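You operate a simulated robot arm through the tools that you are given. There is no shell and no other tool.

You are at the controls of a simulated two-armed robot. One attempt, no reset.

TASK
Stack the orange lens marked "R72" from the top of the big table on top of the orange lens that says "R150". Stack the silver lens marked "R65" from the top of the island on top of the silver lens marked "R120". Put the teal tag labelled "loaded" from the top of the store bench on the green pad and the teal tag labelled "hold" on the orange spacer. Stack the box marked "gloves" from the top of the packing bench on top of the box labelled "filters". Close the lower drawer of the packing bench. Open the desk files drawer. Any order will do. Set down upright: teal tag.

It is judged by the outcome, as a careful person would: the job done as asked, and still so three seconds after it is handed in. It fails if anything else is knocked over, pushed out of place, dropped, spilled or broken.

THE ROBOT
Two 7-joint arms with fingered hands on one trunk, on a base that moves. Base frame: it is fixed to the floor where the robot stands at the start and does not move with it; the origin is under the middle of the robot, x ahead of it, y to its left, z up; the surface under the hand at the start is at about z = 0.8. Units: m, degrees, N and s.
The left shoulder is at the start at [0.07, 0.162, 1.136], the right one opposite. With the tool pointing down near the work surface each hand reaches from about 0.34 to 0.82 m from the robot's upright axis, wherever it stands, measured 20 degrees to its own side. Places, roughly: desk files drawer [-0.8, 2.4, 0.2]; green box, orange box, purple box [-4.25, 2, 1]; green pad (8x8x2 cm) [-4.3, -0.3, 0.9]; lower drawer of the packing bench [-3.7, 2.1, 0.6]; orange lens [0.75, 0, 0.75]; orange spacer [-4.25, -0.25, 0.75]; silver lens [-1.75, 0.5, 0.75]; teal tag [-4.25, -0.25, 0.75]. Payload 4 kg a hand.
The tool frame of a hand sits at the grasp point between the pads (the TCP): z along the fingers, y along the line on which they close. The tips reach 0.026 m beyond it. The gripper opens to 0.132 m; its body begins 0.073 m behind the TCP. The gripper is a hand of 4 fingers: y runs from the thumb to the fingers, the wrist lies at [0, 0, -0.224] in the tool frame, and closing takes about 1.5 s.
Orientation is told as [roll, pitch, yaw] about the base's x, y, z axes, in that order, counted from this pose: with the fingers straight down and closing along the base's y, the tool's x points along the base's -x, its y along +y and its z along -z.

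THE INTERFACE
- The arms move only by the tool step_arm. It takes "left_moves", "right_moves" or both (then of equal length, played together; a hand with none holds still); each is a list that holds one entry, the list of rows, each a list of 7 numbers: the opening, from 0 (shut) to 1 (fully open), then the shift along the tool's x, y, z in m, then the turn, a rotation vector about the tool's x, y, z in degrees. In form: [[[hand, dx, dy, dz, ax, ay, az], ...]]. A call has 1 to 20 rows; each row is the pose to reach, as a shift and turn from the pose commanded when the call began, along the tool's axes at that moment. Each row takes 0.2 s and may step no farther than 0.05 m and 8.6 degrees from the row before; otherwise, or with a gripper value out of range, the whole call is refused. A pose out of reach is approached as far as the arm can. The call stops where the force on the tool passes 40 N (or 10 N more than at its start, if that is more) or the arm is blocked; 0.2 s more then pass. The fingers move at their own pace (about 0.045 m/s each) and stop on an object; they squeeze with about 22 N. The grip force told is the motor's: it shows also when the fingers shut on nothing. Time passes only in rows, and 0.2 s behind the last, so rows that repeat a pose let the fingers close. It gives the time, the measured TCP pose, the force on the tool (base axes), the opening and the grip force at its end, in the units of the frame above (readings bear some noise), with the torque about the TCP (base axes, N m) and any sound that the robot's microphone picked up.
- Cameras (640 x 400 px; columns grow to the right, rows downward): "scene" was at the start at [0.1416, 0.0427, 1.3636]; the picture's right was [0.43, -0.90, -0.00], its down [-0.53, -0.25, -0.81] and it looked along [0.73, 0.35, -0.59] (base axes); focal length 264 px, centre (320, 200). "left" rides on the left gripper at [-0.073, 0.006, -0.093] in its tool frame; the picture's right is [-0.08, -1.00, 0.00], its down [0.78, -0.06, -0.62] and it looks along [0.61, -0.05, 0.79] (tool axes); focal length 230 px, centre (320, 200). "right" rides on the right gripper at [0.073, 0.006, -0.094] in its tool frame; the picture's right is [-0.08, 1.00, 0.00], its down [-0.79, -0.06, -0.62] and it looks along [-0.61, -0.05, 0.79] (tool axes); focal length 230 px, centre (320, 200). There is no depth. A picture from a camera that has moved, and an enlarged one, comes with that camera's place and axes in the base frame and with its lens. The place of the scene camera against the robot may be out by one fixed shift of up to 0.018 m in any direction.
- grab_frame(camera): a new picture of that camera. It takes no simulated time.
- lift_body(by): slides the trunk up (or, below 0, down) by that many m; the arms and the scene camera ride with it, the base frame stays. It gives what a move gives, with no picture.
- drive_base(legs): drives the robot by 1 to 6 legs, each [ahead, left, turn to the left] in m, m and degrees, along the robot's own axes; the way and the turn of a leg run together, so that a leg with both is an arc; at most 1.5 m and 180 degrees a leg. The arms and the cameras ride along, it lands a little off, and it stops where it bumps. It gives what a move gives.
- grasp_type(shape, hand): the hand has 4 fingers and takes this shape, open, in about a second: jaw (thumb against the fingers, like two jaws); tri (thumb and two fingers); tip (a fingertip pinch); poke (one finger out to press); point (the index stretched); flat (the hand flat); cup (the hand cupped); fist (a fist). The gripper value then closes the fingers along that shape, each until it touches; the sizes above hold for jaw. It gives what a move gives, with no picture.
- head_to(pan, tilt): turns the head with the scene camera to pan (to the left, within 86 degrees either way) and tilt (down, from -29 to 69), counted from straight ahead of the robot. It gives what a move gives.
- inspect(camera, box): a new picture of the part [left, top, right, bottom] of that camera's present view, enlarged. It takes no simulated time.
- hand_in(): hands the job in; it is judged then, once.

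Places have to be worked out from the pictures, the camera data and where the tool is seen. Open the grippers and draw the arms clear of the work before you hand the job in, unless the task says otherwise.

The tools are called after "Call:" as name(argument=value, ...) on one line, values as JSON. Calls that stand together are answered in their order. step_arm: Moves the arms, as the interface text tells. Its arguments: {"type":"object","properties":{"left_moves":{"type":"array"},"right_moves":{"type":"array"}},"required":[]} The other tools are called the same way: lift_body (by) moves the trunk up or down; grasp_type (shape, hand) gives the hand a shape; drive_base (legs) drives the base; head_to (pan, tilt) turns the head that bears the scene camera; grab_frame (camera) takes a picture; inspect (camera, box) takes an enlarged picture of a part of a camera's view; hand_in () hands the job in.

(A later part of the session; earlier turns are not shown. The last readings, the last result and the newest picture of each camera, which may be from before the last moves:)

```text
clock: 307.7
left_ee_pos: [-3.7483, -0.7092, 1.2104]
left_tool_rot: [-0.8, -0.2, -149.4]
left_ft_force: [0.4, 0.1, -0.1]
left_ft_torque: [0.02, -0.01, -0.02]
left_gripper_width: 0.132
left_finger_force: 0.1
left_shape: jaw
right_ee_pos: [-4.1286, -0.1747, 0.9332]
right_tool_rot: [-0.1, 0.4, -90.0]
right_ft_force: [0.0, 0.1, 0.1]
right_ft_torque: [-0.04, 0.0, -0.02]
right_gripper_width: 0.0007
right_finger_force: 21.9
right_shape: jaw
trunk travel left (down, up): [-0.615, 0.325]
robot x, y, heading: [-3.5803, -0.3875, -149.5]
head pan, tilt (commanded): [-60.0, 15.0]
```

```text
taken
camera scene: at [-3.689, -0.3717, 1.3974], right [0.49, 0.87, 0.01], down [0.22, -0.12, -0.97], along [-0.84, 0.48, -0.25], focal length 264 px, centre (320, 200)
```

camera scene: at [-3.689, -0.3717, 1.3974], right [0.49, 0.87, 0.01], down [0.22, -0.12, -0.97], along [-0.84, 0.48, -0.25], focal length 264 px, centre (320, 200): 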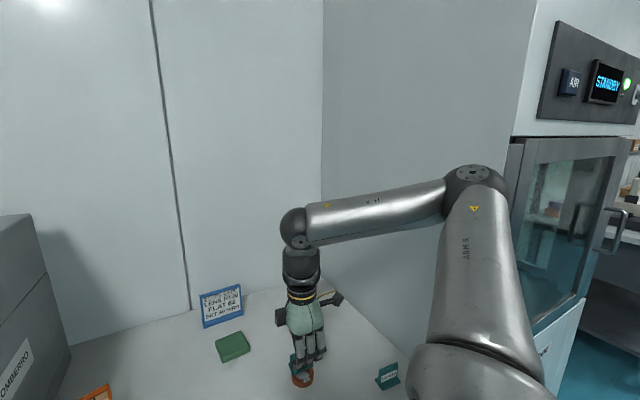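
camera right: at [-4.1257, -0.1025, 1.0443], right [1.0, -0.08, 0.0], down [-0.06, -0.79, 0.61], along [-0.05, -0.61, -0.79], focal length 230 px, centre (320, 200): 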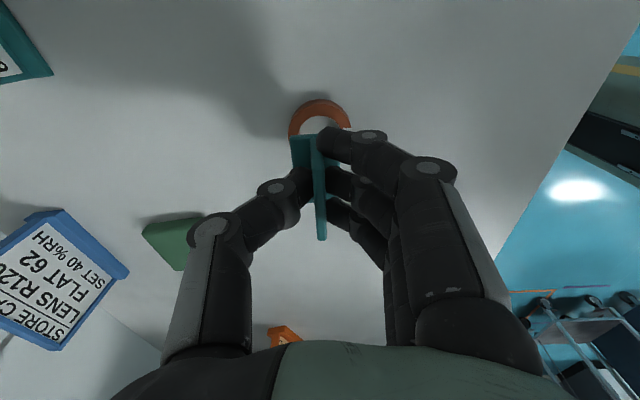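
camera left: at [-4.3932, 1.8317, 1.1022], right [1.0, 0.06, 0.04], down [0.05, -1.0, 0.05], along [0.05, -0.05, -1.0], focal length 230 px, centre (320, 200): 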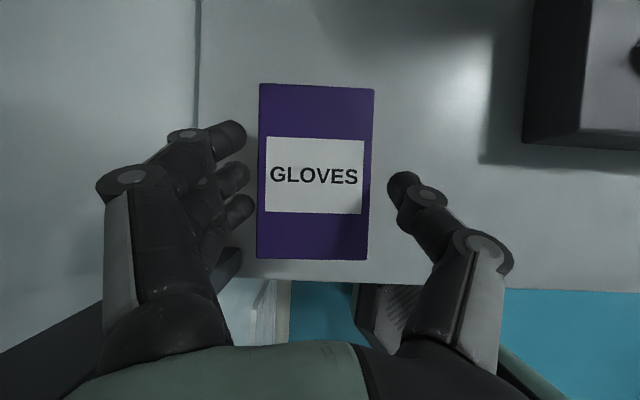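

The right elbow is touching the corner of the clean-side cabinet. I'll lift the tag, then slide the base 8 cm to its left to free the elbow.

Call:
step_arm(right_moves=[[[0, 0, 0, -0.015, 0, 0, 0], [0, -0.01, 0, -0.03, 0, 0, 0], [0, -0.02, 0, -0.045, 0, 0, 0], [0, -0.02, 0, -0.05, 0, 0, 0]]])

Call:
drive_base(legs=[[0, 0.08, 0]])

Call:
grab_frame(camera="scene")

```text
clock: 308.7
left_ee_pos: [-3.7521, -0.6951, 1.2124]
left_tool_rot: [-0.4, -0.4, -149.5]
left_ft_force: [-0.1, -0.6, 0.8]
left_ft_torque: [-0.01, 0.01, -0.03]
left_gripper_width: 0.1319
left_finger_force: 0.0
left_shape: jaw
right_ee_pos: [-4.1304, -0.1819, 0.9811]
right_tool_rot: [0.0, -0.2, -90.0]
right_ft_force: [0.4, 0.5, -0.3]
right_ft_torque: [0.01, 0.01, -0.03]
right_gripper_width: 0.0007
right_finger_force: 21.7
right_shape: jaw
trunk travel left (down, up): [-0.615, 0.325]
robot x, y, heading: [-3.5832, -0.3851, -149.5]
head pan, tilt (commanded): [-60.0, 15.0]
```

```text
clock: 309.7
left_ee_pos: [-3.7118, -0.7671, 1.2129]
left_tool_rot: [-0.1, -0.3, -149.6]
left_ft_force: [0.0, -0.5, 0.1]
left_ft_torque: [-0.02, -0.01, -0.01]
left_gripper_width: 0.1318
left_finger_force: 0.0
left_shape: jaw
right_ee_pos: [-4.0888, -0.2517, 0.9793]
right_tool_rot: [0.1, -0.2, -90.1]
right_ft_force: [-0.1, -0.5, -0.1]
right_ft_torque: [0.04, -0.01, -0.01]
right_gripper_width: 0.0006
right_finger_force: 21.9
right_shape: jaw
trunk travel left (down, up): [-0.615, 0.325]
robot x, y, heading: [-3.5377, -0.4541, -149.9]
head pan, tilt (commanded): [-60.0, 15.0]
```

```text
taken
camera scene: at [-3.6527, -0.4267, 1.3968], right [0.49, 0.87, 0.0], down [0.23, -0.13, -0.97], along [-0.84, 0.48, -0.26], focal length 264 px, centre (320, 200)
```

scene: 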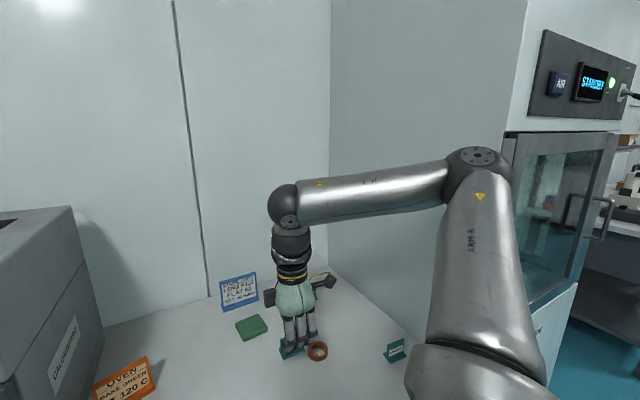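

The body is level again. I'll move the tag back over the ring and watch for any sign of the elbow touching.

Call:
step_arm(right_moves=[[[0, 0.03, -0.015, 0, 0, 0, 0], [0, 0.06, -0.03, 0, 0, 0, 0], [0, 0.082, -0.041, 0, 0, 0, 0], [0, 0.082, -0.041, 0, 0, 0, 0]]])

Call:
grab_frame(camera="scene")

Call:
grab_frame(camera="right")

```text
clock: 310.7
left_ee_pos: [-3.7107, -0.766, 1.2118]
left_tool_rot: [-0.2, -0.3, -149.6]
left_ft_force: [0.7, -0.1, -0.5]
left_ft_torque: [0.04, -0.01, -0.01]
left_gripper_width: 0.1318
left_finger_force: 0.0
left_shape: jaw
right_ee_pos: [-4.1288, -0.17, 0.9796]
right_tool_rot: [0.1, -0.2, -90.1]
right_ft_force: [-0.9, 0.9, -0.1]
right_ft_torque: [-0.01, -0.02, -0.02]
right_gripper_width: 0.0009
right_finger_force: 22.3
right_shape: jaw
trunk travel left (down, up): [-0.615, 0.325]
robot x, y, heading: [-3.5434, -0.4539, -149.8]
head pan, tilt (commanded): [-60.0, 15.0]
```

```text
taken
camera scene: at [-3.6526, -0.4267, 1.3968], right [0.49, 0.87, 0.0], down [0.23, -0.13, -0.97], along [-0.84, 0.48, -0.26], focal length 264 px, centre (320, 200)
```

scene: 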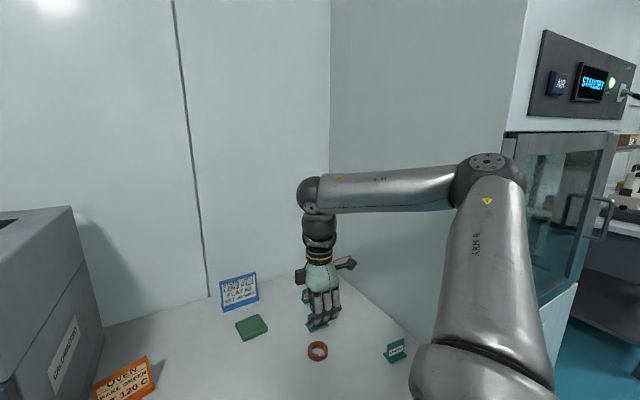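

```text
taken
camera right: at [-4.1259, -0.0961, 1.0717], right [1.0, -0.08, 0.0], down [-0.06, -0.78, 0.62], along [-0.05, -0.62, -0.78], focal length 230 px, centre (320, 200)
```

right: 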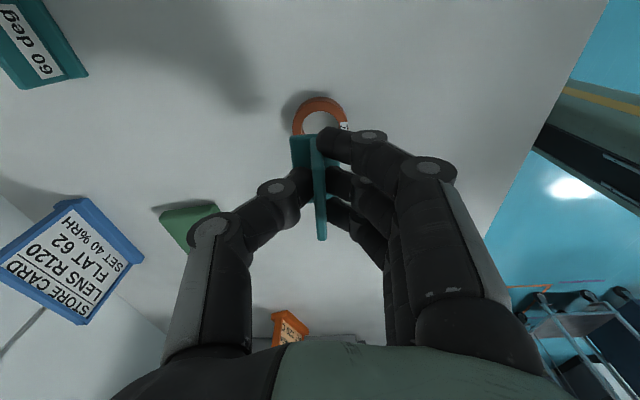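

No tilt this time, and the ring is directly below. I'll shift 2–3 mm and lower in stages.

Call:
step_arm(right_moves=[[[0, -0.0025, -0.002, 0.01, 0, 0, 0], [0, -0.0025, -0.002, 0.025, 0, 0, 0], [0, -0.0025, -0.002, 0.04, 0, 0, 0], [0, -0.0025, -0.002, 0.045, 0, 0, 0], [0, -0.0025, -0.002, 0.045, 0, 0, 0]]])

Call:
inspect(camera="right", box=[250, 80, 400, 260])

Call:
head_to(pan=-35, tilt=45)

Call:
grab_frame(camera="scene")

```text
clock: 311.9
left_ee_pos: [-3.7113, -0.7662, 1.2116]
left_tool_rot: [-0.3, -0.3, -149.5]
left_ft_force: [0.6, 0.2, 0.0]
left_ft_torque: [-0.01, -0.01, 0.01]
left_gripper_width: 0.1318
left_finger_force: 0.2
left_shape: jaw
right_ee_pos: [-4.132, -0.1737, 0.9357]
right_tool_rot: [0.0, -0.1, -90.1]
right_ft_force: [-0.3, -0.3, -0.9]
right_ft_torque: [-0.01, 0.0, -0.01]
right_gripper_width: 0.0006
right_finger_force: 22.1
right_shape: jaw
trunk travel left (down, up): [-0.615, 0.325]
robot x, y, heading: [-3.5379, -0.4509, -149.6]
head pan, tilt (commanded): [-60.0, 15.0]
```

```text
2.22 times, centred on (325, 170) of right
camera zoom: at [-4.1281, -0.1001, 1.0284], right [1.0, -0.08, 0.0], down [-0.06, -0.78, 0.62], along [-0.05, -0.62, -0.79], focal length 511 px, centre (309, 267)
```

zoom: 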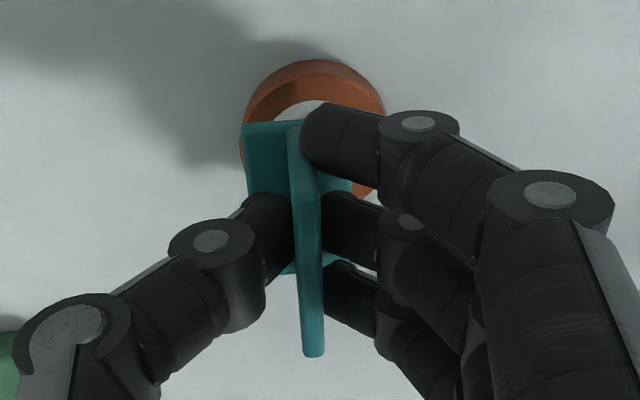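

```text
clock: 312.9
left_ee_pos: [-3.7111, -0.7673, 1.2132]
left_tool_rot: [-0.3, -0.3, -149.6]
left_ft_force: [0.1, -0.8, 0.0]
left_ft_torque: [0.02, -0.02, 0.0]
left_gripper_width: 0.1323
left_finger_force: 0.0
left_shape: jaw
right_ee_pos: [-4.1322, -0.1726, 0.9363]
right_tool_rot: [0.1, -0.3, -90.1]
right_ft_force: [0.1, -0.3, 0.2]
right_ft_torque: [-0.01, 0.01, 0.03]
right_gripper_width: 0.0005
right_finger_force: 22.1
right_shape: jaw
trunk travel left (down, up): [-0.615, 0.325]
robot x, y, heading: [-3.5391, -0.4544, -149.4]
head pan, tilt (commanded): [-35.0, 45.0]
```

```text
taken
camera scene: at [-3.6522, -0.4668, 1.3501], right [0.08, 1.0, 0.0], down [0.7, -0.06, -0.71], along [-0.71, 0.06, -0.71], focal length 264 px, centre (320, 200)
```

scene: 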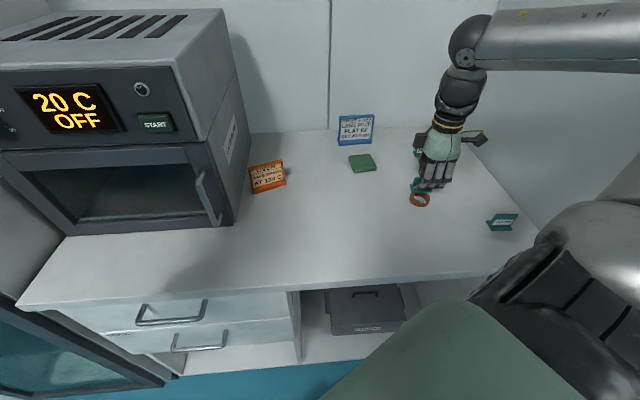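

The foot is within about 3 mm of centred over the ring. I'll correct by 2 mm and lower in small steps until contact.

Call:
step_arm(right_moves=[[[0, -0.002, 0.002, 0.005, 0, 0, 0], [0, -0.002, 0.002, 0.01, 0, 0, 0], [0, -0.002, 0.002, 0.012, 0, 0, 0]]])

Call:
inspect(camera="scene", box=[390, 140, 490, 220])

Call:
step_arm(right_moves=[[[0, 0, 0, 0.002, 0, 0, 0], [0, 0, 0, 0.002, 0, 0, 0]]])

```text
clock: 313.7
left_ee_pos: [-3.711, -0.7665, 1.2126]
left_tool_rot: [-0.3, -0.4, -149.5]
left_ft_force: [0.4, 0.0, 0.1]
left_ft_torque: [0.01, 0.01, -0.03]
left_gripper_width: 0.132
left_finger_force: 0.1
left_shape: jaw
right_ee_pos: [-4.1307, -0.1761, 0.924]
right_tool_rot: [0.0, -0.1, -90.1]
right_ft_force: [0.3, 0.3, -0.2]
right_ft_torque: [0.0, 0.0, -0.01]
right_gripper_width: 0.0006
right_finger_force: 21.6
right_shape: jaw
trunk travel left (down, up): [-0.615, 0.325]
robot x, y, heading: [-3.5379, -0.4504, -149.5]
head pan, tilt (commanded): [-35.0, 45.0]
```

```text
5.00 times, centred on (440, 180) of scene
camera zoom: at [-3.6522, -0.467, 1.3501], right [0.08, 1.0, 0.0], down [0.7, -0.06, -0.71], along [-0.7, 0.06, -0.71], focal length 1317 px, centre (-280, 300)
```

zoom: 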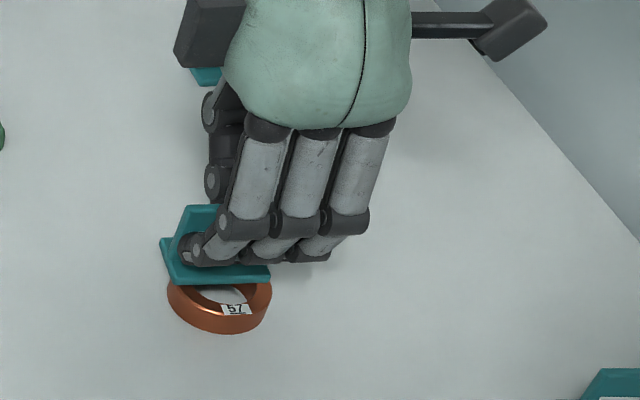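

```text
clock: 314.3
left_ee_pos: [-3.7106, -0.7681, 1.2125]
left_tool_rot: [-0.3, -0.3, -149.4]
left_ft_force: [1.5, -0.3, -0.6]
left_ft_torque: [-0.01, -0.02, 0.0]
left_gripper_width: 0.1319
left_finger_force: 0.1
left_shape: jaw
right_ee_pos: [-4.1305, -0.1751, 0.9218]
right_tool_rot: [0.0, -0.1, -90.1]
right_ft_force: [0.8, 0.4, -0.1]
right_ft_torque: [0.01, 0.01, 0.02]
right_gripper_width: 0.0005
right_finger_force: 22.2
right_shape: jaw
trunk travel left (down, up): [-0.615, 0.325]
robot x, y, heading: [-3.5398, -0.4486, -149.6]
head pan, tilt (commanded): [-35.0, 45.0]
```

Seen from the scene camera, the foot and the ring line up within 1–2 mm both ways. I'll continue lowering 2 mm at a time to contact.

Call:
step_arm(right_moves=[[[0, 0, 0, 0.002, 0, 0, 0], [0, 0, 0, 0.002, 0, 0, 0]]])

Call:
step_arm(right_moves=[[[0, 0, 0, 0.0015, 0, 0, 0], [0, 0, 0, 0.0015, 0, 0, 0]]])

Call:
inspect(camera="scene", box=[390, 140, 490, 220])

```text
clock: 314.9
left_ee_pos: [-3.7108, -0.7662, 1.2115]
left_tool_rot: [-0.3, -0.4, -149.4]
left_ft_force: [-0.6, -0.7, -0.5]
left_ft_torque: [0.02, -0.01, -0.02]
left_gripper_width: 0.132
left_finger_force: 0.1
left_shape: jaw
right_ee_pos: [-4.1315, -0.1775, 0.9199]
right_tool_rot: [0.1, -0.2, -90.1]
right_ft_force: [0.1, 0.1, -1.1]
right_ft_torque: [-0.05, 0.02, -0.01]
right_gripper_width: 0.0008
right_finger_force: 22.2
right_shape: jaw
trunk travel left (down, up): [-0.615, 0.325]
robot x, y, heading: [-3.5394, -0.4529, -149.5]
head pan, tilt (commanded): [-35.0, 45.0]
```

```text
clock: 315.5
left_ee_pos: [-3.711, -0.7669, 1.2116]
left_tool_rot: [-0.3, -0.3, -149.5]
left_ft_force: [0.0, -0.4, -0.7]
left_ft_torque: [0.0, 0.01, -0.01]
left_gripper_width: 0.1319
left_finger_force: 0.1
left_shape: jaw
right_ee_pos: [-4.1311, -0.1746, 0.9173]
right_tool_rot: [0.1, -0.1, -90.1]
right_ft_force: [-0.5, 0.3, -0.7]
right_ft_torque: [0.0, -0.01, -0.01]
right_gripper_width: 0.0006
right_finger_force: 21.8
right_shape: jaw
trunk travel left (down, up): [-0.615, 0.325]
robot x, y, heading: [-3.5399, -0.4537, -149.6]
head pan, tilt (commanded): [-35.0, 45.0]
```

```text
5.00 times, centred on (440, 180) of scene
camera zoom: at [-3.6521, -0.4669, 1.3501], right [0.08, 1.0, 0.0], down [0.7, -0.06, -0.71], along [-0.7, 0.06, -0.71], focal length 1317 px, centre (-280, 300)
```

zoom: 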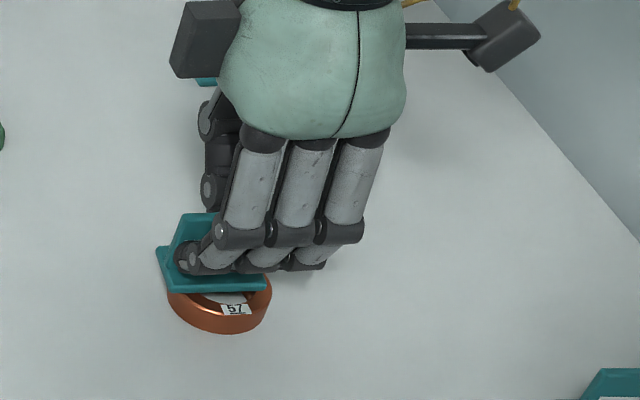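

Still no contact, so the ring is a bit lower than assumed. I'll keep lowering.

Call:
step_arm(right_moves=[[[0, 0.001, 0, 0.002, 0, 0, 0], [0, 0.001, 0, 0.002, 0, 0, 0]]])

Call:
step_arm(right_moves=[[[0, 0, 0, 0.0015, 0, 0, 0], [0, 0, 0, 0.0015, 0, 0, 0]]])

Call:
inspect(camera="scene", box=[400, 160, 470, 216])

```text
clock: 316.1
left_ee_pos: [-3.7116, -0.7687, 1.2117]
left_tool_rot: [-0.4, -0.2, -149.5]
left_ft_force: [-0.1, -0.3, 1.0]
left_ft_torque: [0.03, -0.02, 0.01]
left_gripper_width: 0.1318
left_finger_force: 0.1
left_shape: jaw
right_ee_pos: [-4.1304, -0.1745, 0.9153]
right_tool_rot: [-0.1, -0.3, -90.1]
right_ft_force: [0.1, -0.5, 0.2]
right_ft_torque: [0.06, -0.02, 0.0]
right_gripper_width: 0.0007
right_finger_force: 21.9
right_shape: jaw
trunk travel left (down, up): [-0.615, 0.325]
robot x, y, heading: [-3.5408, -0.453, -149.3]
head pan, tilt (commanded): [-35.0, 45.0]
```

```text
clock: 316.7
left_ee_pos: [-3.7119, -0.7669, 1.212]
left_tool_rot: [-0.3, -0.3, -149.5]
left_ft_force: [-0.6, 0.1, 0.0]
left_ft_torque: [-0.02, -0.01, -0.01]
left_gripper_width: 0.1322
left_finger_force: 0.0
left_shape: jaw
right_ee_pos: [-4.1307, -0.1751, 0.9158]
right_tool_rot: [0.0, -0.1, -90.1]
right_ft_force: [-0.8, 0.8, 2.6]
right_ft_torque: [-0.02, -0.02, 0.0]
right_gripper_width: 0.0006
right_finger_force: 22.1
right_shape: jaw
trunk travel left (down, up): [-0.615, 0.325]
robot x, y, heading: [-3.539, -0.4525, -149.4]
head pan, tilt (commanded): [-35.0, 45.0]
```

```text
7.14 times, centred on (435, 188) of scene
camera zoom: at [-3.6519, -0.4671, 1.3501], right [0.08, 1.0, 0.0], down [0.7, -0.06, -0.71], along [-0.7, 0.06, -0.71], focal length 1882 px, centre (-501, 286)
```

zoom: 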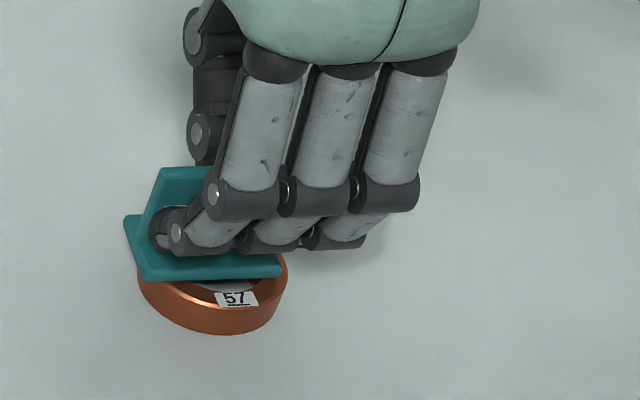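

Contact begins (2.6 N), and the foot is centred on the ring. I'll seat it 1 mm further and release slowly.

Call:
step_arm(right_moves=[[[0, 0, 0, 0.001, 0, 0, 0], [0, 0, 0, 0.001, 0, 0, 0], [0.1, 0, 0, 0.001, 0, 0, 0], [0.2, 0, 0, 0.001, 0, 0, 0], [0.3, 0, 0, 0.001, 0, 0, 0], [0.4, 0, 0, 0.001, 0, 0, 0], [0.5, 0, 0, 0.001, 0, 0, 0], [0.6, 0, 0, 0.001, 0, 0, 0], [0.6, 0, 0, 0.001, 0, 0, 0]]])

Call:
grab_frame(camera="right")

Call:
inspect(camera="scene", box=[400, 160, 470, 216])

```text
clock: 318.7
left_ee_pos: [-3.7113, -0.7669, 1.2114]
left_tool_rot: [-0.4, -0.2, -149.5]
left_ft_force: [-0.5, -0.2, 0.1]
left_ft_torque: [0.0, 0.0, 0.02]
left_gripper_width: 0.132
left_finger_force: 0.1
left_shape: jaw
right_ee_pos: [-4.1306, -0.1759, 0.9141]
right_tool_rot: [0.0, -0.1, -90.1]
right_ft_force: [-0.4, 0.5, 0.2]
right_ft_torque: [-0.03, 0.01, -0.02]
right_gripper_width: 0.0787
right_finger_force: 0.1
right_shape: jaw
trunk travel left (down, up): [-0.615, 0.325]
robot x, y, heading: [-3.5424, -0.4519, -149.6]
head pan, tilt (commanded): [-35.0, 45.0]
```

```text
taken
camera right: at [-4.1266, -0.1015, 1.006], right [1.0, -0.08, 0.0], down [-0.06, -0.78, 0.62], along [-0.05, -0.62, -0.79], focal length 230 px, centre (320, 200)
```

right: 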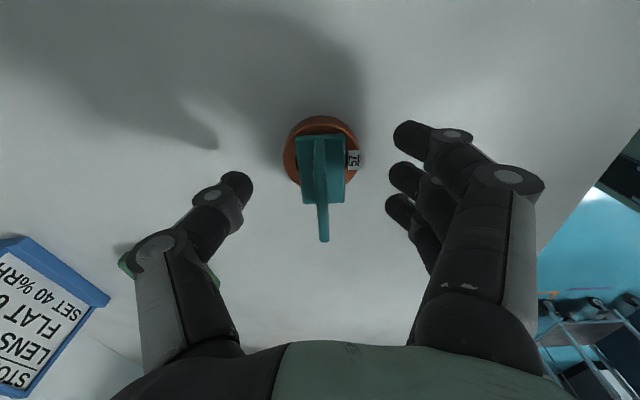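

```text
7.14 times, centred on (435, 188) of scene
camera zoom: at [-3.6522, -0.4669, 1.3501], right [0.08, 1.0, 0.0], down [0.7, -0.06, -0.71], along [-0.7, 0.06, -0.71], focal length 1882 px, centre (-501, 286)
```

zoom: 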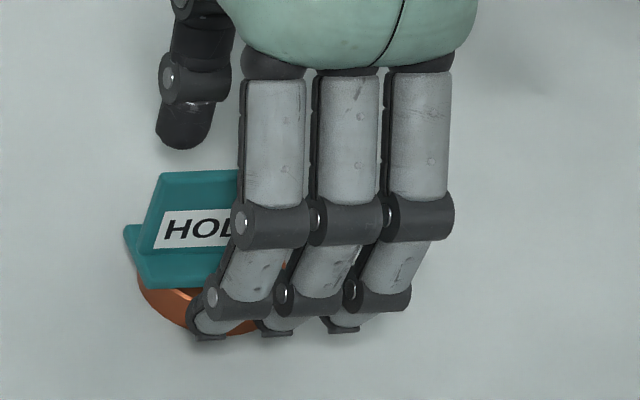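

HOLD stands upright on the ring. I'll open fully and lift straight up.

Call:
step_arm(right_moves=[[[0.8, 0, 0, 0, 0, 0, 0], [0.9, 0, 0, 0, 0, 0, 0], [0.9, 0, 0, -0.02, 0, 0, 0], [0.9, 0, 0, -0.05, 0, 0, 0], [0.9, 0, 0, -0.08, 0, 0, 0], [0.9, 0, 0, -0.11, 0, 0, 0], [0.9, 0, 0, -0.13, 0, 0, 0]]])

Call:
grab_frame(camera="right")

Call:
inspect(camera="scene", box=[390, 140, 490, 230])

```text
clock: 320.3
left_ee_pos: [-3.7092, -0.7662, 1.2128]
left_tool_rot: [-0.3, -0.3, -149.4]
left_ft_force: [-0.2, -0.6, 0.9]
left_ft_torque: [-0.03, 0.01, 0.01]
left_gripper_width: 0.1318
left_finger_force: 0.1
left_shape: jaw
right_ee_pos: [-4.1311, -0.1758, 1.0423]
right_tool_rot: [0.1, -0.1, -90.1]
right_ft_force: [-0.5, 0.8, 0.4]
right_ft_torque: [-0.01, -0.01, -0.01]
right_gripper_width: 0.1187
right_finger_force: 0.1
right_shape: jaw
trunk travel left (down, up): [-0.615, 0.325]
robot x, y, heading: [-3.5373, -0.4531, -149.7]
head pan, tilt (commanded): [-35.0, 45.0]
```

```text
taken
camera right: at [-4.1269, -0.1017, 1.1351], right [1.0, -0.08, 0.0], down [-0.06, -0.78, 0.62], along [-0.05, -0.62, -0.79], focal length 230 px, centre (320, 200)
```

right: 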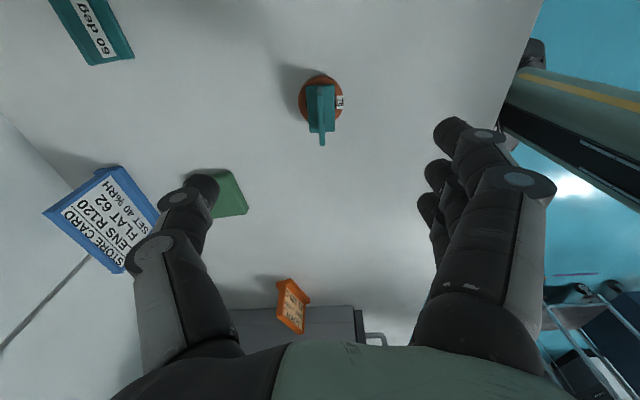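

```text
4.44 times, centred on (440, 185) of scene
camera zoom: at [-3.6518, -0.4672, 1.3501], right [0.08, 1.0, 0.0], down [0.7, -0.06, -0.71], along [-0.7, 0.06, -0.71], focal length 1171 px, centre (-213, 267)
```

zoom: 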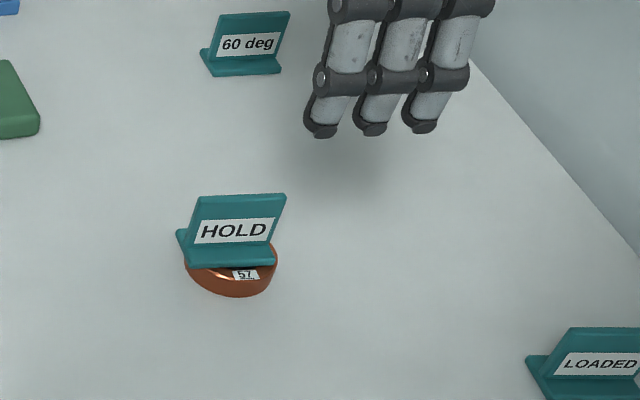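

HOLD is on the spacer. Next LOADED, near the side wall: I'll retract the right hand to neutral, face the bench squarely, and line up so the hand can close along y on the tag's side edges.

Call:
step_arm(right_moves=[[[1, -0.02, 0.012, -0.02, 0, 0, 5], [1, -0.05, 0.028, -0.04, 0, 0, 12.5], [1, -0.085, 0.047, -0.06, 0, 0, 20.5], [1, -0.12, 0.066, -0.06, 0, 0, 28.5], [1, -0.155, 0.085, -0.06, 0, 0, 36.5], [1, -0.19, 0.105, -0.06, 0, 0, 44.5], [1, -0.222, 0.123, -0.06, 0, 0, 52.5], [1, -0.2531, 0.1396, -0.06, 0, 0, 59.5], [1, -0.2531, 0.1396, -0.06, 0, 0, 59.5]]])

Call:
drive_base(legs=[[0, 0, -30.3], [0.035, -0.12, 0]])

Call:
head_to(pan=-25, tilt=45)

Call:
grab_frame(camera="scene")

Call:
grab_frame(camera="right")

```text
clock: 322.3
left_ee_pos: [-3.7106, -0.765, 1.2121]
left_tool_rot: [-0.2, -0.3, -149.6]
left_ft_force: [-0.5, -0.7, 0.4]
left_ft_torque: [-0.01, 0.0, 0.0]
left_gripper_width: 0.1317
left_finger_force: 0.1
left_shape: jaw
right_ee_pos: [-3.9908, -0.4281, 1.1038]
right_tool_rot: [0.2, 0.0, -149.6]
right_ft_force: [0.7, 0.2, 0.1]
right_ft_torque: [0.0, 0.02, 0.03]
right_gripper_width: 0.132
right_finger_force: 0.0
right_shape: jaw
trunk travel left (down, up): [-0.615, 0.325]
robot x, y, heading: [-3.5374, -0.4524, -150.0]
head pan, tilt (commanded): [-35.0, 45.0]
```

```text
clock: 325.0
left_ee_pos: [-3.8798, -0.5184, 1.2114]
left_tool_rot: [-0.3, -0.3, 179.7]
left_ft_force: [0.3, -0.2, -0.2]
left_ft_torque: [0.03, 0.01, -0.02]
left_gripper_width: 0.1323
left_finger_force: 0.0
left_shape: jaw
right_ee_pos: [-3.9484, -0.0852, 1.1051]
right_tool_rot: [0.1, -0.1, 179.6]
right_ft_force: [0.0, 0.2, 0.2]
right_ft_torque: [0.02, -0.01, -0.02]
right_gripper_width: 0.1318
right_finger_force: 0.0
right_shape: jaw
trunk travel left (down, up): [-0.615, 0.325]
robot x, y, heading: [-3.5757, -0.3352, 179.8]
head pan, tilt (commanded): [-35.0, 45.0]
```

```text
clock: 325.8
left_ee_pos: [-3.8807, -0.5194, 1.2127]
left_tool_rot: [-0.3, -0.4, 179.8]
left_ft_force: [-0.8, 0.5, 0.7]
left_ft_torque: [0.0, 0.01, 0.02]
left_gripper_width: 0.1318
left_finger_force: 0.0
left_shape: jaw
right_ee_pos: [-3.9503, -0.0846, 1.1042]
right_tool_rot: [0.2, -0.2, 179.6]
right_ft_force: [0.6, 0.2, -0.4]
right_ft_torque: [-0.03, -0.03, 0.0]
right_gripper_width: 0.1319
right_finger_force: 0.1
right_shape: jaw
trunk travel left (down, up): [-0.615, 0.325]
robot x, y, heading: [-3.5702, -0.339, 179.7]
head pan, tilt (commanded): [-25.0, 45.0]
```

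```text
taken
camera scene: at [-3.6855, -0.2949, 1.35], right [0.43, 0.9, 0.0], down [0.64, -0.3, -0.71], along [-0.64, 0.3, -0.71], focal length 264 px, centre (320, 200)
```

scene: 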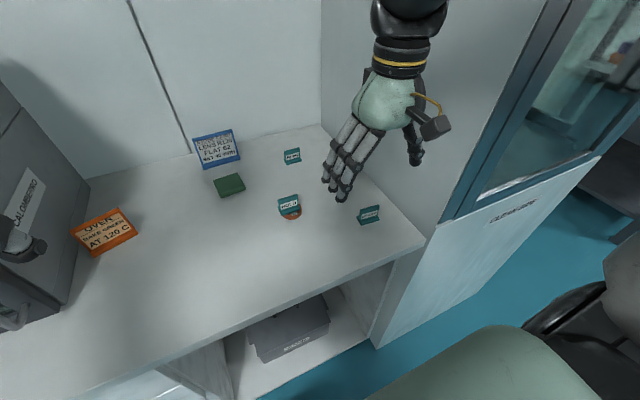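

```text
taken
camera right: at [-3.8779, -0.089, 1.1974], right [-0.08, -1.0, 0.0], down [-0.78, 0.07, 0.62], along [-0.62, 0.05, -0.79], focal length 230 px, centre (320, 200)
```

right: 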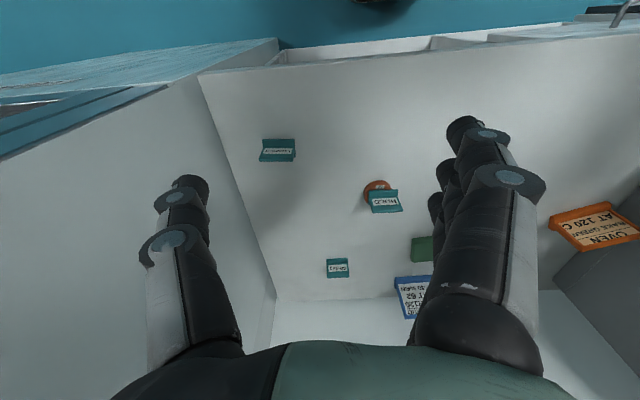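

LOADED and the side wall are both in view. I'll zoom in to measure the tag and the gap to the wall.

Call:
inspect(camera="right", box=[200, 110, 340, 200])

```text
4.44 times, centred on (270, 155) of right
camera zoom: at [-3.8779, -0.089, 1.1974], right [-0.08, -1.0, 0.0], down [-0.78, 0.07, 0.62], along [-0.62, 0.05, -0.79], focal length 1022 px, centre (542, 400)
```

zoom: 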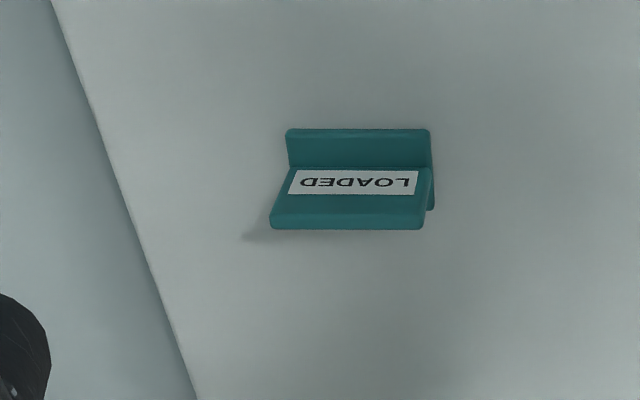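

The tag is at (-4.032, -0.014), turned about 4.6°, with the wall 6.6 cm from its right edge. Standing further left keeps the forearm off the cabinet corner, so I'll drive 0.2 m left before reaching for it.

Call:
drive_base(legs=[[0, 0.2, 0]])

Call:
step_arm(right_moves=[[[1, -0.01, -0.04, 0, 0, 0, 0], [1, -0.025, -0.08, 0, 0, 0, 0], [1, -0.04, -0.12, 0.02, 0, 0, 1.5], [1, -0.055, -0.16, 0.04, 0, 0, 3], [0.9, -0.07, -0.2, 0.07, 0, 0, 4.6], [0.8, -0.08, -0.235, 0.1, 0, 0, 4.6], [0.68, -0.085, -0.256, 0.12, 0, 0, 4.6], [0.68, -0.085, -0.256, 0.12, 0, 0, 4.6]]])

Call:
grab_frame(camera="right")

Call:
head_to(pan=-45, tilt=35)

Call:
grab_frame(camera="scene")

```text
clock: 327.4
left_ee_pos: [-3.8812, -0.716, 1.2135]
left_tool_rot: [-0.2, -0.2, 179.7]
left_ft_force: [-0.1, 0.0, 0.6]
left_ft_torque: [0.02, -0.01, 0.01]
left_gripper_width: 0.1318
left_finger_force: 0.1
left_shape: jaw
right_ee_pos: [-3.9498, -0.2821, 1.1039]
right_tool_rot: [0.2, -0.1, 179.5]
right_ft_force: [-0.2, -0.6, 0.2]
right_ft_torque: [0.01, -0.02, 0.0]
right_gripper_width: 0.132
right_finger_force: 0.1
right_shape: jaw
trunk travel left (down, up): [-0.615, 0.325]
robot x, y, heading: [-3.5741, -0.5371, 179.6]
head pan, tilt (commanded): [-25.0, 45.0]
```

```text
refused: row 5 steps farther than a row can; nothing moved
```

```text
taken
camera right: at [-3.8782, -0.2877, 1.1974], right [-0.09, -1.0, 0.0], down [-0.78, 0.07, 0.62], along [-0.62, 0.05, -0.79], focal length 230 px, centre (320, 200)
```

right: 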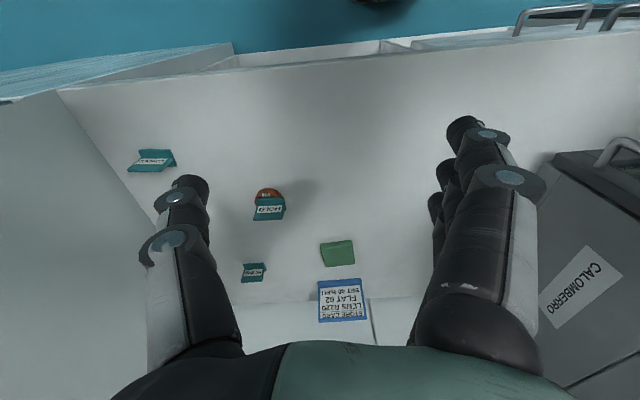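

```text
clock: 328.2
left_ee_pos: [-3.8819, -0.7183, 1.2126]
left_tool_rot: [-0.4, -0.3, 179.6]
left_ft_force: [0.9, 0.4, 0.7]
left_ft_torque: [0.0, 0.0, 0.01]
left_gripper_width: 0.1319
left_finger_force: 0.1
left_shape: jaw
right_ee_pos: [-3.9501, -0.2833, 1.1049]
right_tool_rot: [0.2, -0.1, 179.5]
right_ft_force: [0.7, -0.2, 0.5]
right_ft_torque: [0.01, -0.03, -0.01]
right_gripper_width: 0.1319
right_finger_force: 0.2
right_shape: jaw
trunk travel left (down, up): [-0.615, 0.325]
robot x, y, heading: [-3.5744, -0.5351, 179.6]
head pan, tilt (commanded): [-45.0, 35.0]
```

```text
taken
camera scene: at [-3.6749, -0.4676, 1.3649], right [0.71, 0.7, 0.0], down [0.4, -0.41, -0.82], along [-0.57, 0.58, -0.57], focal length 264 px, centre (320, 200)
```

scene: 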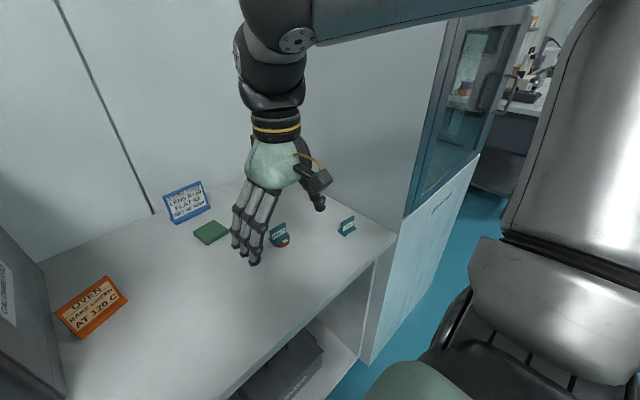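

That call was refused for one oversized step and nothing moved. I'll send it again with even steps.

Call:
step_arm(right_moves=[[[1, -0.01, -0.032, 0.01, 0, 0, 0.6], [1, -0.02, -0.065, 0.02, 0, 0, 1.2], [1, -0.031, -0.097, 0.035, 0, 0, 1.8], [0.95, -0.041, -0.13, 0.05, 0, 0, 2.4], [0.9, -0.051, -0.162, 0.07, 0, 0, 3], [0.8, -0.062, -0.195, 0.09, 0, 0, 3.6], [0.75, -0.072, -0.227, 0.11, 0, 0, 4.2], [0.7, -0.082, -0.259, 0.125, 0, 0, 4.6], [0.7, -0.082, -0.259, 0.125, 0, 0, 4.6]]])

Call:
grab_frame(camera="right")

Call:
grab_frame(camera="scene")

```text
clock: 330.2
left_ee_pos: [-3.8804, -0.7178, 1.2122]
left_tool_rot: [-0.3, -0.3, 179.5]
left_ft_force: [0.6, -0.6, -0.3]
left_ft_torque: [-0.03, 0.0, -0.02]
left_gripper_width: 0.1318
left_finger_force: 0.2
left_shape: jaw
right_ee_pos: [-4.0288, -0.0222, 0.9782]
right_tool_rot: [0.2, -0.1, 174.9]
right_ft_force: [-0.6, -0.2, -0.2]
right_ft_torque: [-0.02, -0.01, 0.02]
right_gripper_width: 0.0927
right_finger_force: 0.1
right_shape: jaw
trunk travel left (down, up): [-0.615, 0.325]
robot x, y, heading: [-3.5721, -0.5387, 179.6]
head pan, tilt (commanded): [-45.0, 35.0]
```

```text
taken
camera right: at [-3.9581, -0.035, 1.0712], right [-0.17, -0.99, 0.0], down [-0.78, 0.13, 0.62], along [-0.61, 0.1, -0.79], focal length 230 px, centre (320, 200)
```

right: 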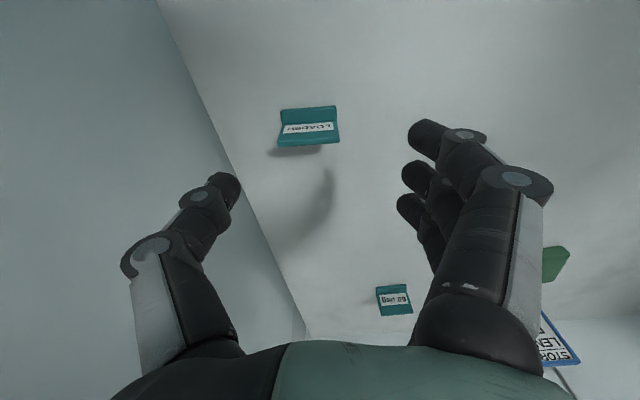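

```text
taken
camera scene: at [-3.6745, -0.4682, 1.365], right [0.71, 0.7, 0.0], down [0.4, -0.41, -0.82], along [-0.57, 0.58, -0.57], focal length 264 px, centre (320, 200)
```

scene: 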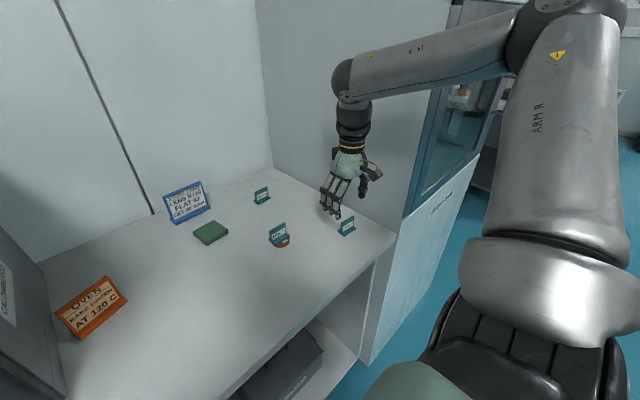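

LOADED's plate is centred at (-4.030, -0.014) and the hand is offset 8 mm away from the wall as planned. I'll descend around the tag in two stages.

Call:
step_arm(right_moves=[[[0.7, -0.002, 0, 0.02, 0, 0, 0], [0.7, -0.002, 0, 0.04, 0, 0, 0], [0.7, -0.002, 0, 0.05, 0, 0, 0], [0.7, -0.002, 0, 0.05, 0, 0, 0]]])

Call:
grab_frame(camera="right")

Call:
inspect(camera="scene", box=[290, 120, 410, 250])

```text
clock: 331.2
left_ee_pos: [-3.8828, -0.717, 1.2126]
left_tool_rot: [-0.3, -0.2, 179.5]
left_ft_force: [-0.3, 0.2, 0.2]
left_ft_torque: [0.01, 0.02, 0.01]
left_gripper_width: 0.1319
left_finger_force: 0.0
left_shape: jaw
right_ee_pos: [-4.032, -0.0233, 0.9282]
right_tool_rot: [0.2, -0.1, 174.9]
right_ft_force: [0.3, -0.6, 0.2]
right_ft_torque: [-0.05, 0.0, 0.0]
right_gripper_width: 0.0926
right_finger_force: 0.1
right_shape: jaw
trunk travel left (down, up): [-0.615, 0.325]
robot x, y, heading: [-3.5762, -0.5349, 179.7]
head pan, tilt (commanded): [-45.0, 35.0]
```

```text
taken
camera right: at [-3.9607, -0.0348, 1.0205], right [-0.17, -0.99, 0.0], down [-0.78, 0.13, 0.62], along [-0.61, 0.1, -0.79], focal length 230 px, centre (320, 200)
```

right: 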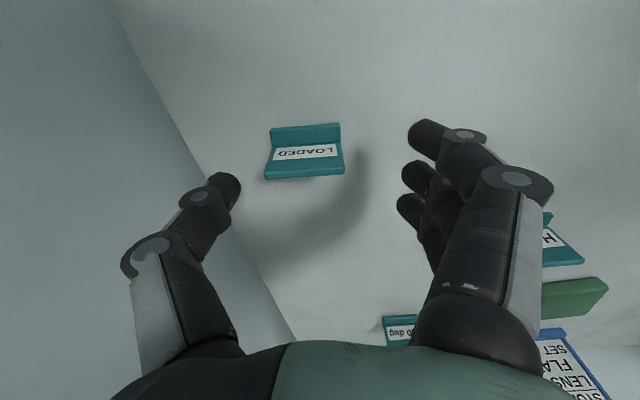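

```text
3.08 times, centred on (350, 185) of scene
camera zoom: at [-3.6749, -0.4674, 1.3649], right [0.71, 0.7, 0.0], down [0.4, -0.41, -0.82], along [-0.57, 0.58, -0.57], focal length 811 px, centre (228, 246)
```

zoom: 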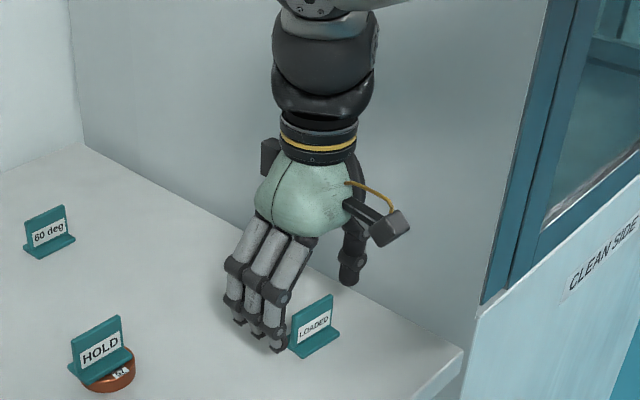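

The plate is in line with the thumb and middle finger. I'll descend the last 2.9 cm and close slowly.

Call:
step_arm(right_moves=[[[0.7, 0, 0, 0.012, 0, 0, 0], [0.7, 0, 0, 0.024, 0, 0, 0], [0.7, 0, 0, 0.029, 0, 0, 0], [0.7, 0, 0, 0.029, 0, 0, 0]]])

Call:
grab_frame(camera="right")

Call:
step_arm(right_moves=[[[0.6, 0, 0, 0, 0, 0, 0], [0.52, 0, 0, 0, 0, 0, 0], [0.46, 0, 0, 0, 0, 0, 0], [0.4, 0, 0, 0, 0, 0, 0], [0.36, 0, 0, 0, 0, 0, 0], [0.32, 0, 0, 0, 0, 0, 0], [0.32, 0, 0, 0, 0, 0, 0]]])

Call:
grab_frame(camera="right")

Call:
inspect(camera="scene", box=[290, 120, 410, 250])

```text
clock: 332.2
left_ee_pos: [-3.8822, -0.7175, 1.2116]
left_tool_rot: [-0.3, -0.3, 179.6]
left_ft_force: [0.8, -0.9, -0.3]
left_ft_torque: [0.01, -0.05, -0.01]
left_gripper_width: 0.1319
left_finger_force: 0.1
left_shape: jaw
right_ee_pos: [-4.0323, -0.0234, 0.8996]
right_tool_rot: [0.3, 0.0, 174.9]
right_ft_force: [0.1, 0.6, -0.6]
right_ft_torque: [0.04, 0.0, 0.0]
right_gripper_width: 0.0926
right_finger_force: 0.1
right_shape: jaw
trunk travel left (down, up): [-0.615, 0.325]
robot x, y, heading: [-3.5782, -0.5337, 179.7]
head pan, tilt (commanded): [-45.0, 35.0]
```

```text
taken
camera right: at [-3.9611, -0.0341, 0.9922], right [-0.17, -0.99, 0.0], down [-0.78, 0.13, 0.62], along [-0.61, 0.1, -0.79], focal length 230 px, centre (320, 200)
```

right: 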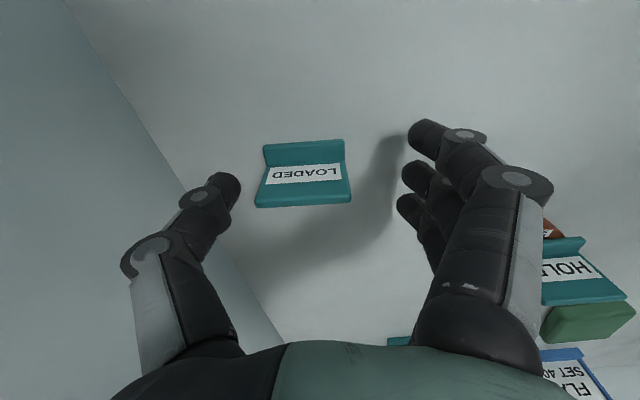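

```text
clock: 333.8
left_ee_pos: [-3.8817, -0.7169, 1.2118]
left_tool_rot: [-0.3, -0.3, 179.6]
left_ft_force: [0.2, 0.4, 0.8]
left_ft_torque: [-0.01, -0.02, -0.03]
left_gripper_width: 0.1318
left_finger_force: 0.0
left_shape: jaw
right_ee_pos: [-4.0317, -0.0233, 0.9005]
right_tool_rot: [0.2, 0.1, 174.9]
right_ft_force: [-0.5, 0.4, -0.4]
right_ft_torque: [0.0, 0.01, 0.01]
right_gripper_width: 0.0308
right_finger_force: 0.1
right_shape: jaw
trunk travel left (down, up): [-0.615, 0.325]
robot x, y, heading: [-3.5784, -0.5354, 179.6]
head pan, tilt (commanded): [-45.0, 35.0]
```

```text
taken
camera right: at [-3.961, -0.0341, 0.9924], right [-0.17, -0.99, 0.0], down [-0.78, 0.13, 0.62], along [-0.61, 0.1, -0.79], focal length 230 px, centre (320, 200)
```

right: 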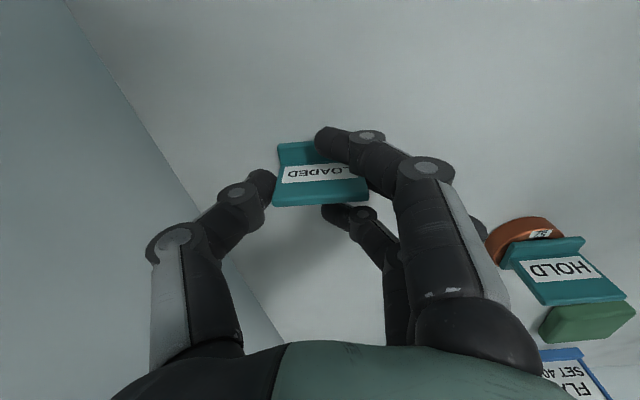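

```text
3.08 times, centred on (350, 185) of scene
camera zoom: at [-3.6749, -0.4674, 1.3649], right [0.71, 0.7, 0.0], down [0.4, -0.41, -0.82], along [-0.57, 0.58, -0.57], focal length 811 px, centre (228, 246)
```

zoom: 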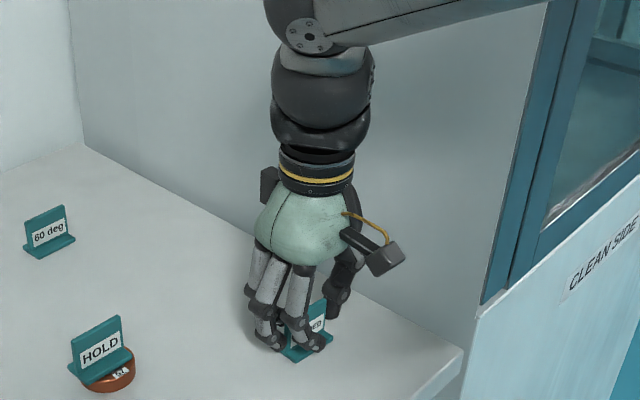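

The thumb has nudged the tag about 1 cm off the wall and the middle finger is at its other edge. I'll close further to build the grip.

Call:
step_arm(right_moves=[[[0.25, 0, 0, 0, 0, 0, 0], [0.2, 0, 0, 0, 0, 0, 0], [0.15, 0, 0, 0, 0, 0, 0], [0.1, 0, 0, 0, 0, 0, 0], [0.1, 0, 0, 0, 0, 0, 0], [0.1, 0, 0, 0, 0, 0, 0]]])

Call:
grab_frame(camera="right")

Call:
inspect(camera="scene", box=[310, 180, 410, 250])

```text
clock: 335.2
left_ee_pos: [-3.8831, -0.7163, 1.2125]
left_tool_rot: [-0.2, -0.3, 179.6]
left_ft_force: [-1.0, 0.7, -0.5]
left_ft_torque: [-0.01, 0.02, 0.02]
left_gripper_width: 0.1319
left_finger_force: 0.0
left_shape: jaw
right_ee_pos: [-4.0317, -0.0219, 0.8993]
right_tool_rot: [0.3, -0.1, 174.9]
right_ft_force: [-0.2, -0.5, 0.7]
right_ft_torque: [-0.07, 0.02, 0.01]
right_gripper_width: 0.021
right_finger_force: 21.9
right_shape: jaw
trunk travel left (down, up): [-0.615, 0.325]
robot x, y, heading: [-3.5761, -0.5371, 179.4]
head pan, tilt (commanded): [-45.0, 35.0]
```

```text
taken
camera right: at [-3.961, -0.0342, 0.9925], right [-0.17, -0.99, 0.0], down [-0.78, 0.13, 0.62], along [-0.61, 0.1, -0.79], focal length 230 px, centre (320, 200)
```

right: 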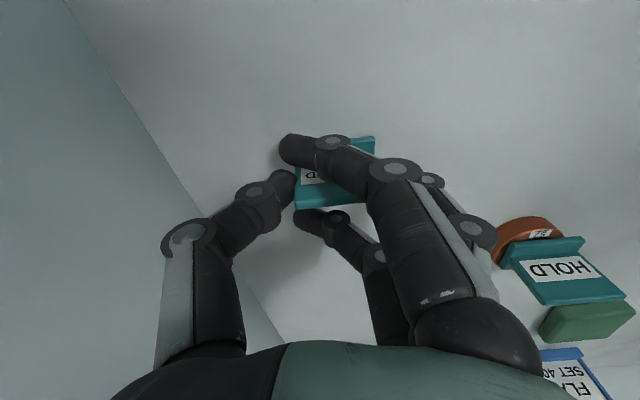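

```text
5.71 times, centred on (360, 215) of scene
camera zoom: at [-3.6748, -0.4674, 1.3649], right [0.71, 0.7, 0.0], down [0.4, -0.41, -0.82], along [-0.57, 0.58, -0.57], focal length 1506 px, centre (91, 114)
```

zoom: 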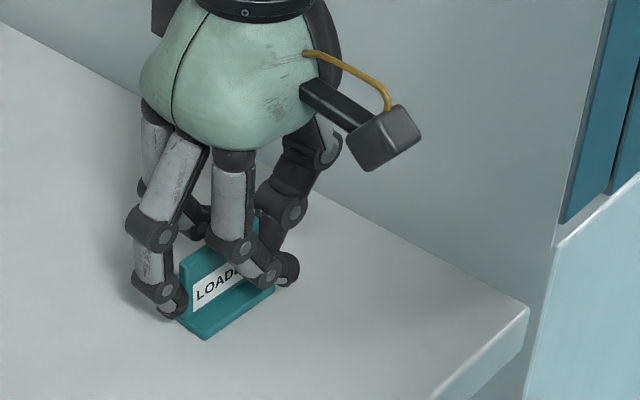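

The tag is held edge-to-edge at 21.9 N. I'll lift 3 cm and check.

Call:
step_arm(right_moves=[[[0.1, 0, 0, -0.008, 0, 0, 0], [0.1, 0, 0, -0.016, 0, 0, 0], [0.1, 0, 0, -0.03, 0, 0, 0], [0.1, 0, 0, -0.03, 0, 0, 0]]])

Call:
grab_frame(camera="right")

Call:
inspect(camera="scene", box=[310, 170, 410, 240])

```text
clock: 336.2
left_ee_pos: [-3.8829, -0.7167, 1.2114]
left_tool_rot: [-0.3, -0.4, 179.6]
left_ft_force: [-0.2, 0.3, -0.5]
left_ft_torque: [0.0, 0.01, 0.03]
left_gripper_width: 0.1319
left_finger_force: 0.0
left_shape: jaw
right_ee_pos: [-4.0324, -0.0228, 0.9278]
right_tool_rot: [0.3, 0.1, 174.9]
right_ft_force: [0.8, 0.5, -0.1]
right_ft_torque: [0.01, 0.01, 0.01]
right_gripper_width: 0.021
right_finger_force: 22.3
right_shape: jaw
trunk travel left (down, up): [-0.615, 0.325]
robot x, y, heading: [-3.5756, -0.5337, 179.4]
head pan, tilt (commanded): [-45.0, 35.0]
```

```text
taken
camera right: at [-3.9613, -0.0343, 1.0216], right [-0.17, -0.99, 0.0], down [-0.78, 0.13, 0.62], along [-0.61, 0.1, -0.79], focal length 230 px, centre (320, 200)
```

right: 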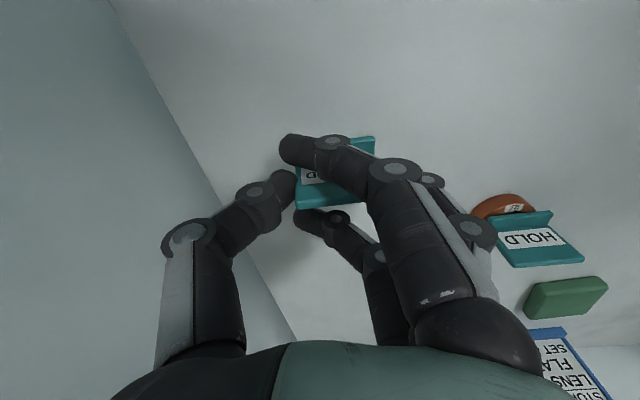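

```text
5.71 times, centred on (360, 205) of scene
camera zoom: at [-3.6751, -0.4672, 1.3649], right [0.71, 0.7, 0.0], down [0.4, -0.41, -0.82], along [-0.57, 0.58, -0.57], focal length 1506 px, centre (91, 171)
```

zoom: 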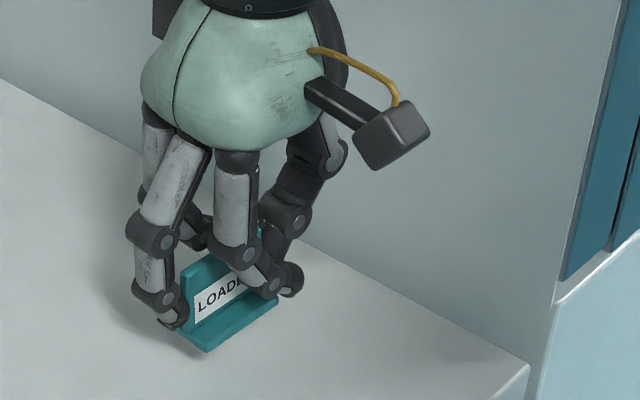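

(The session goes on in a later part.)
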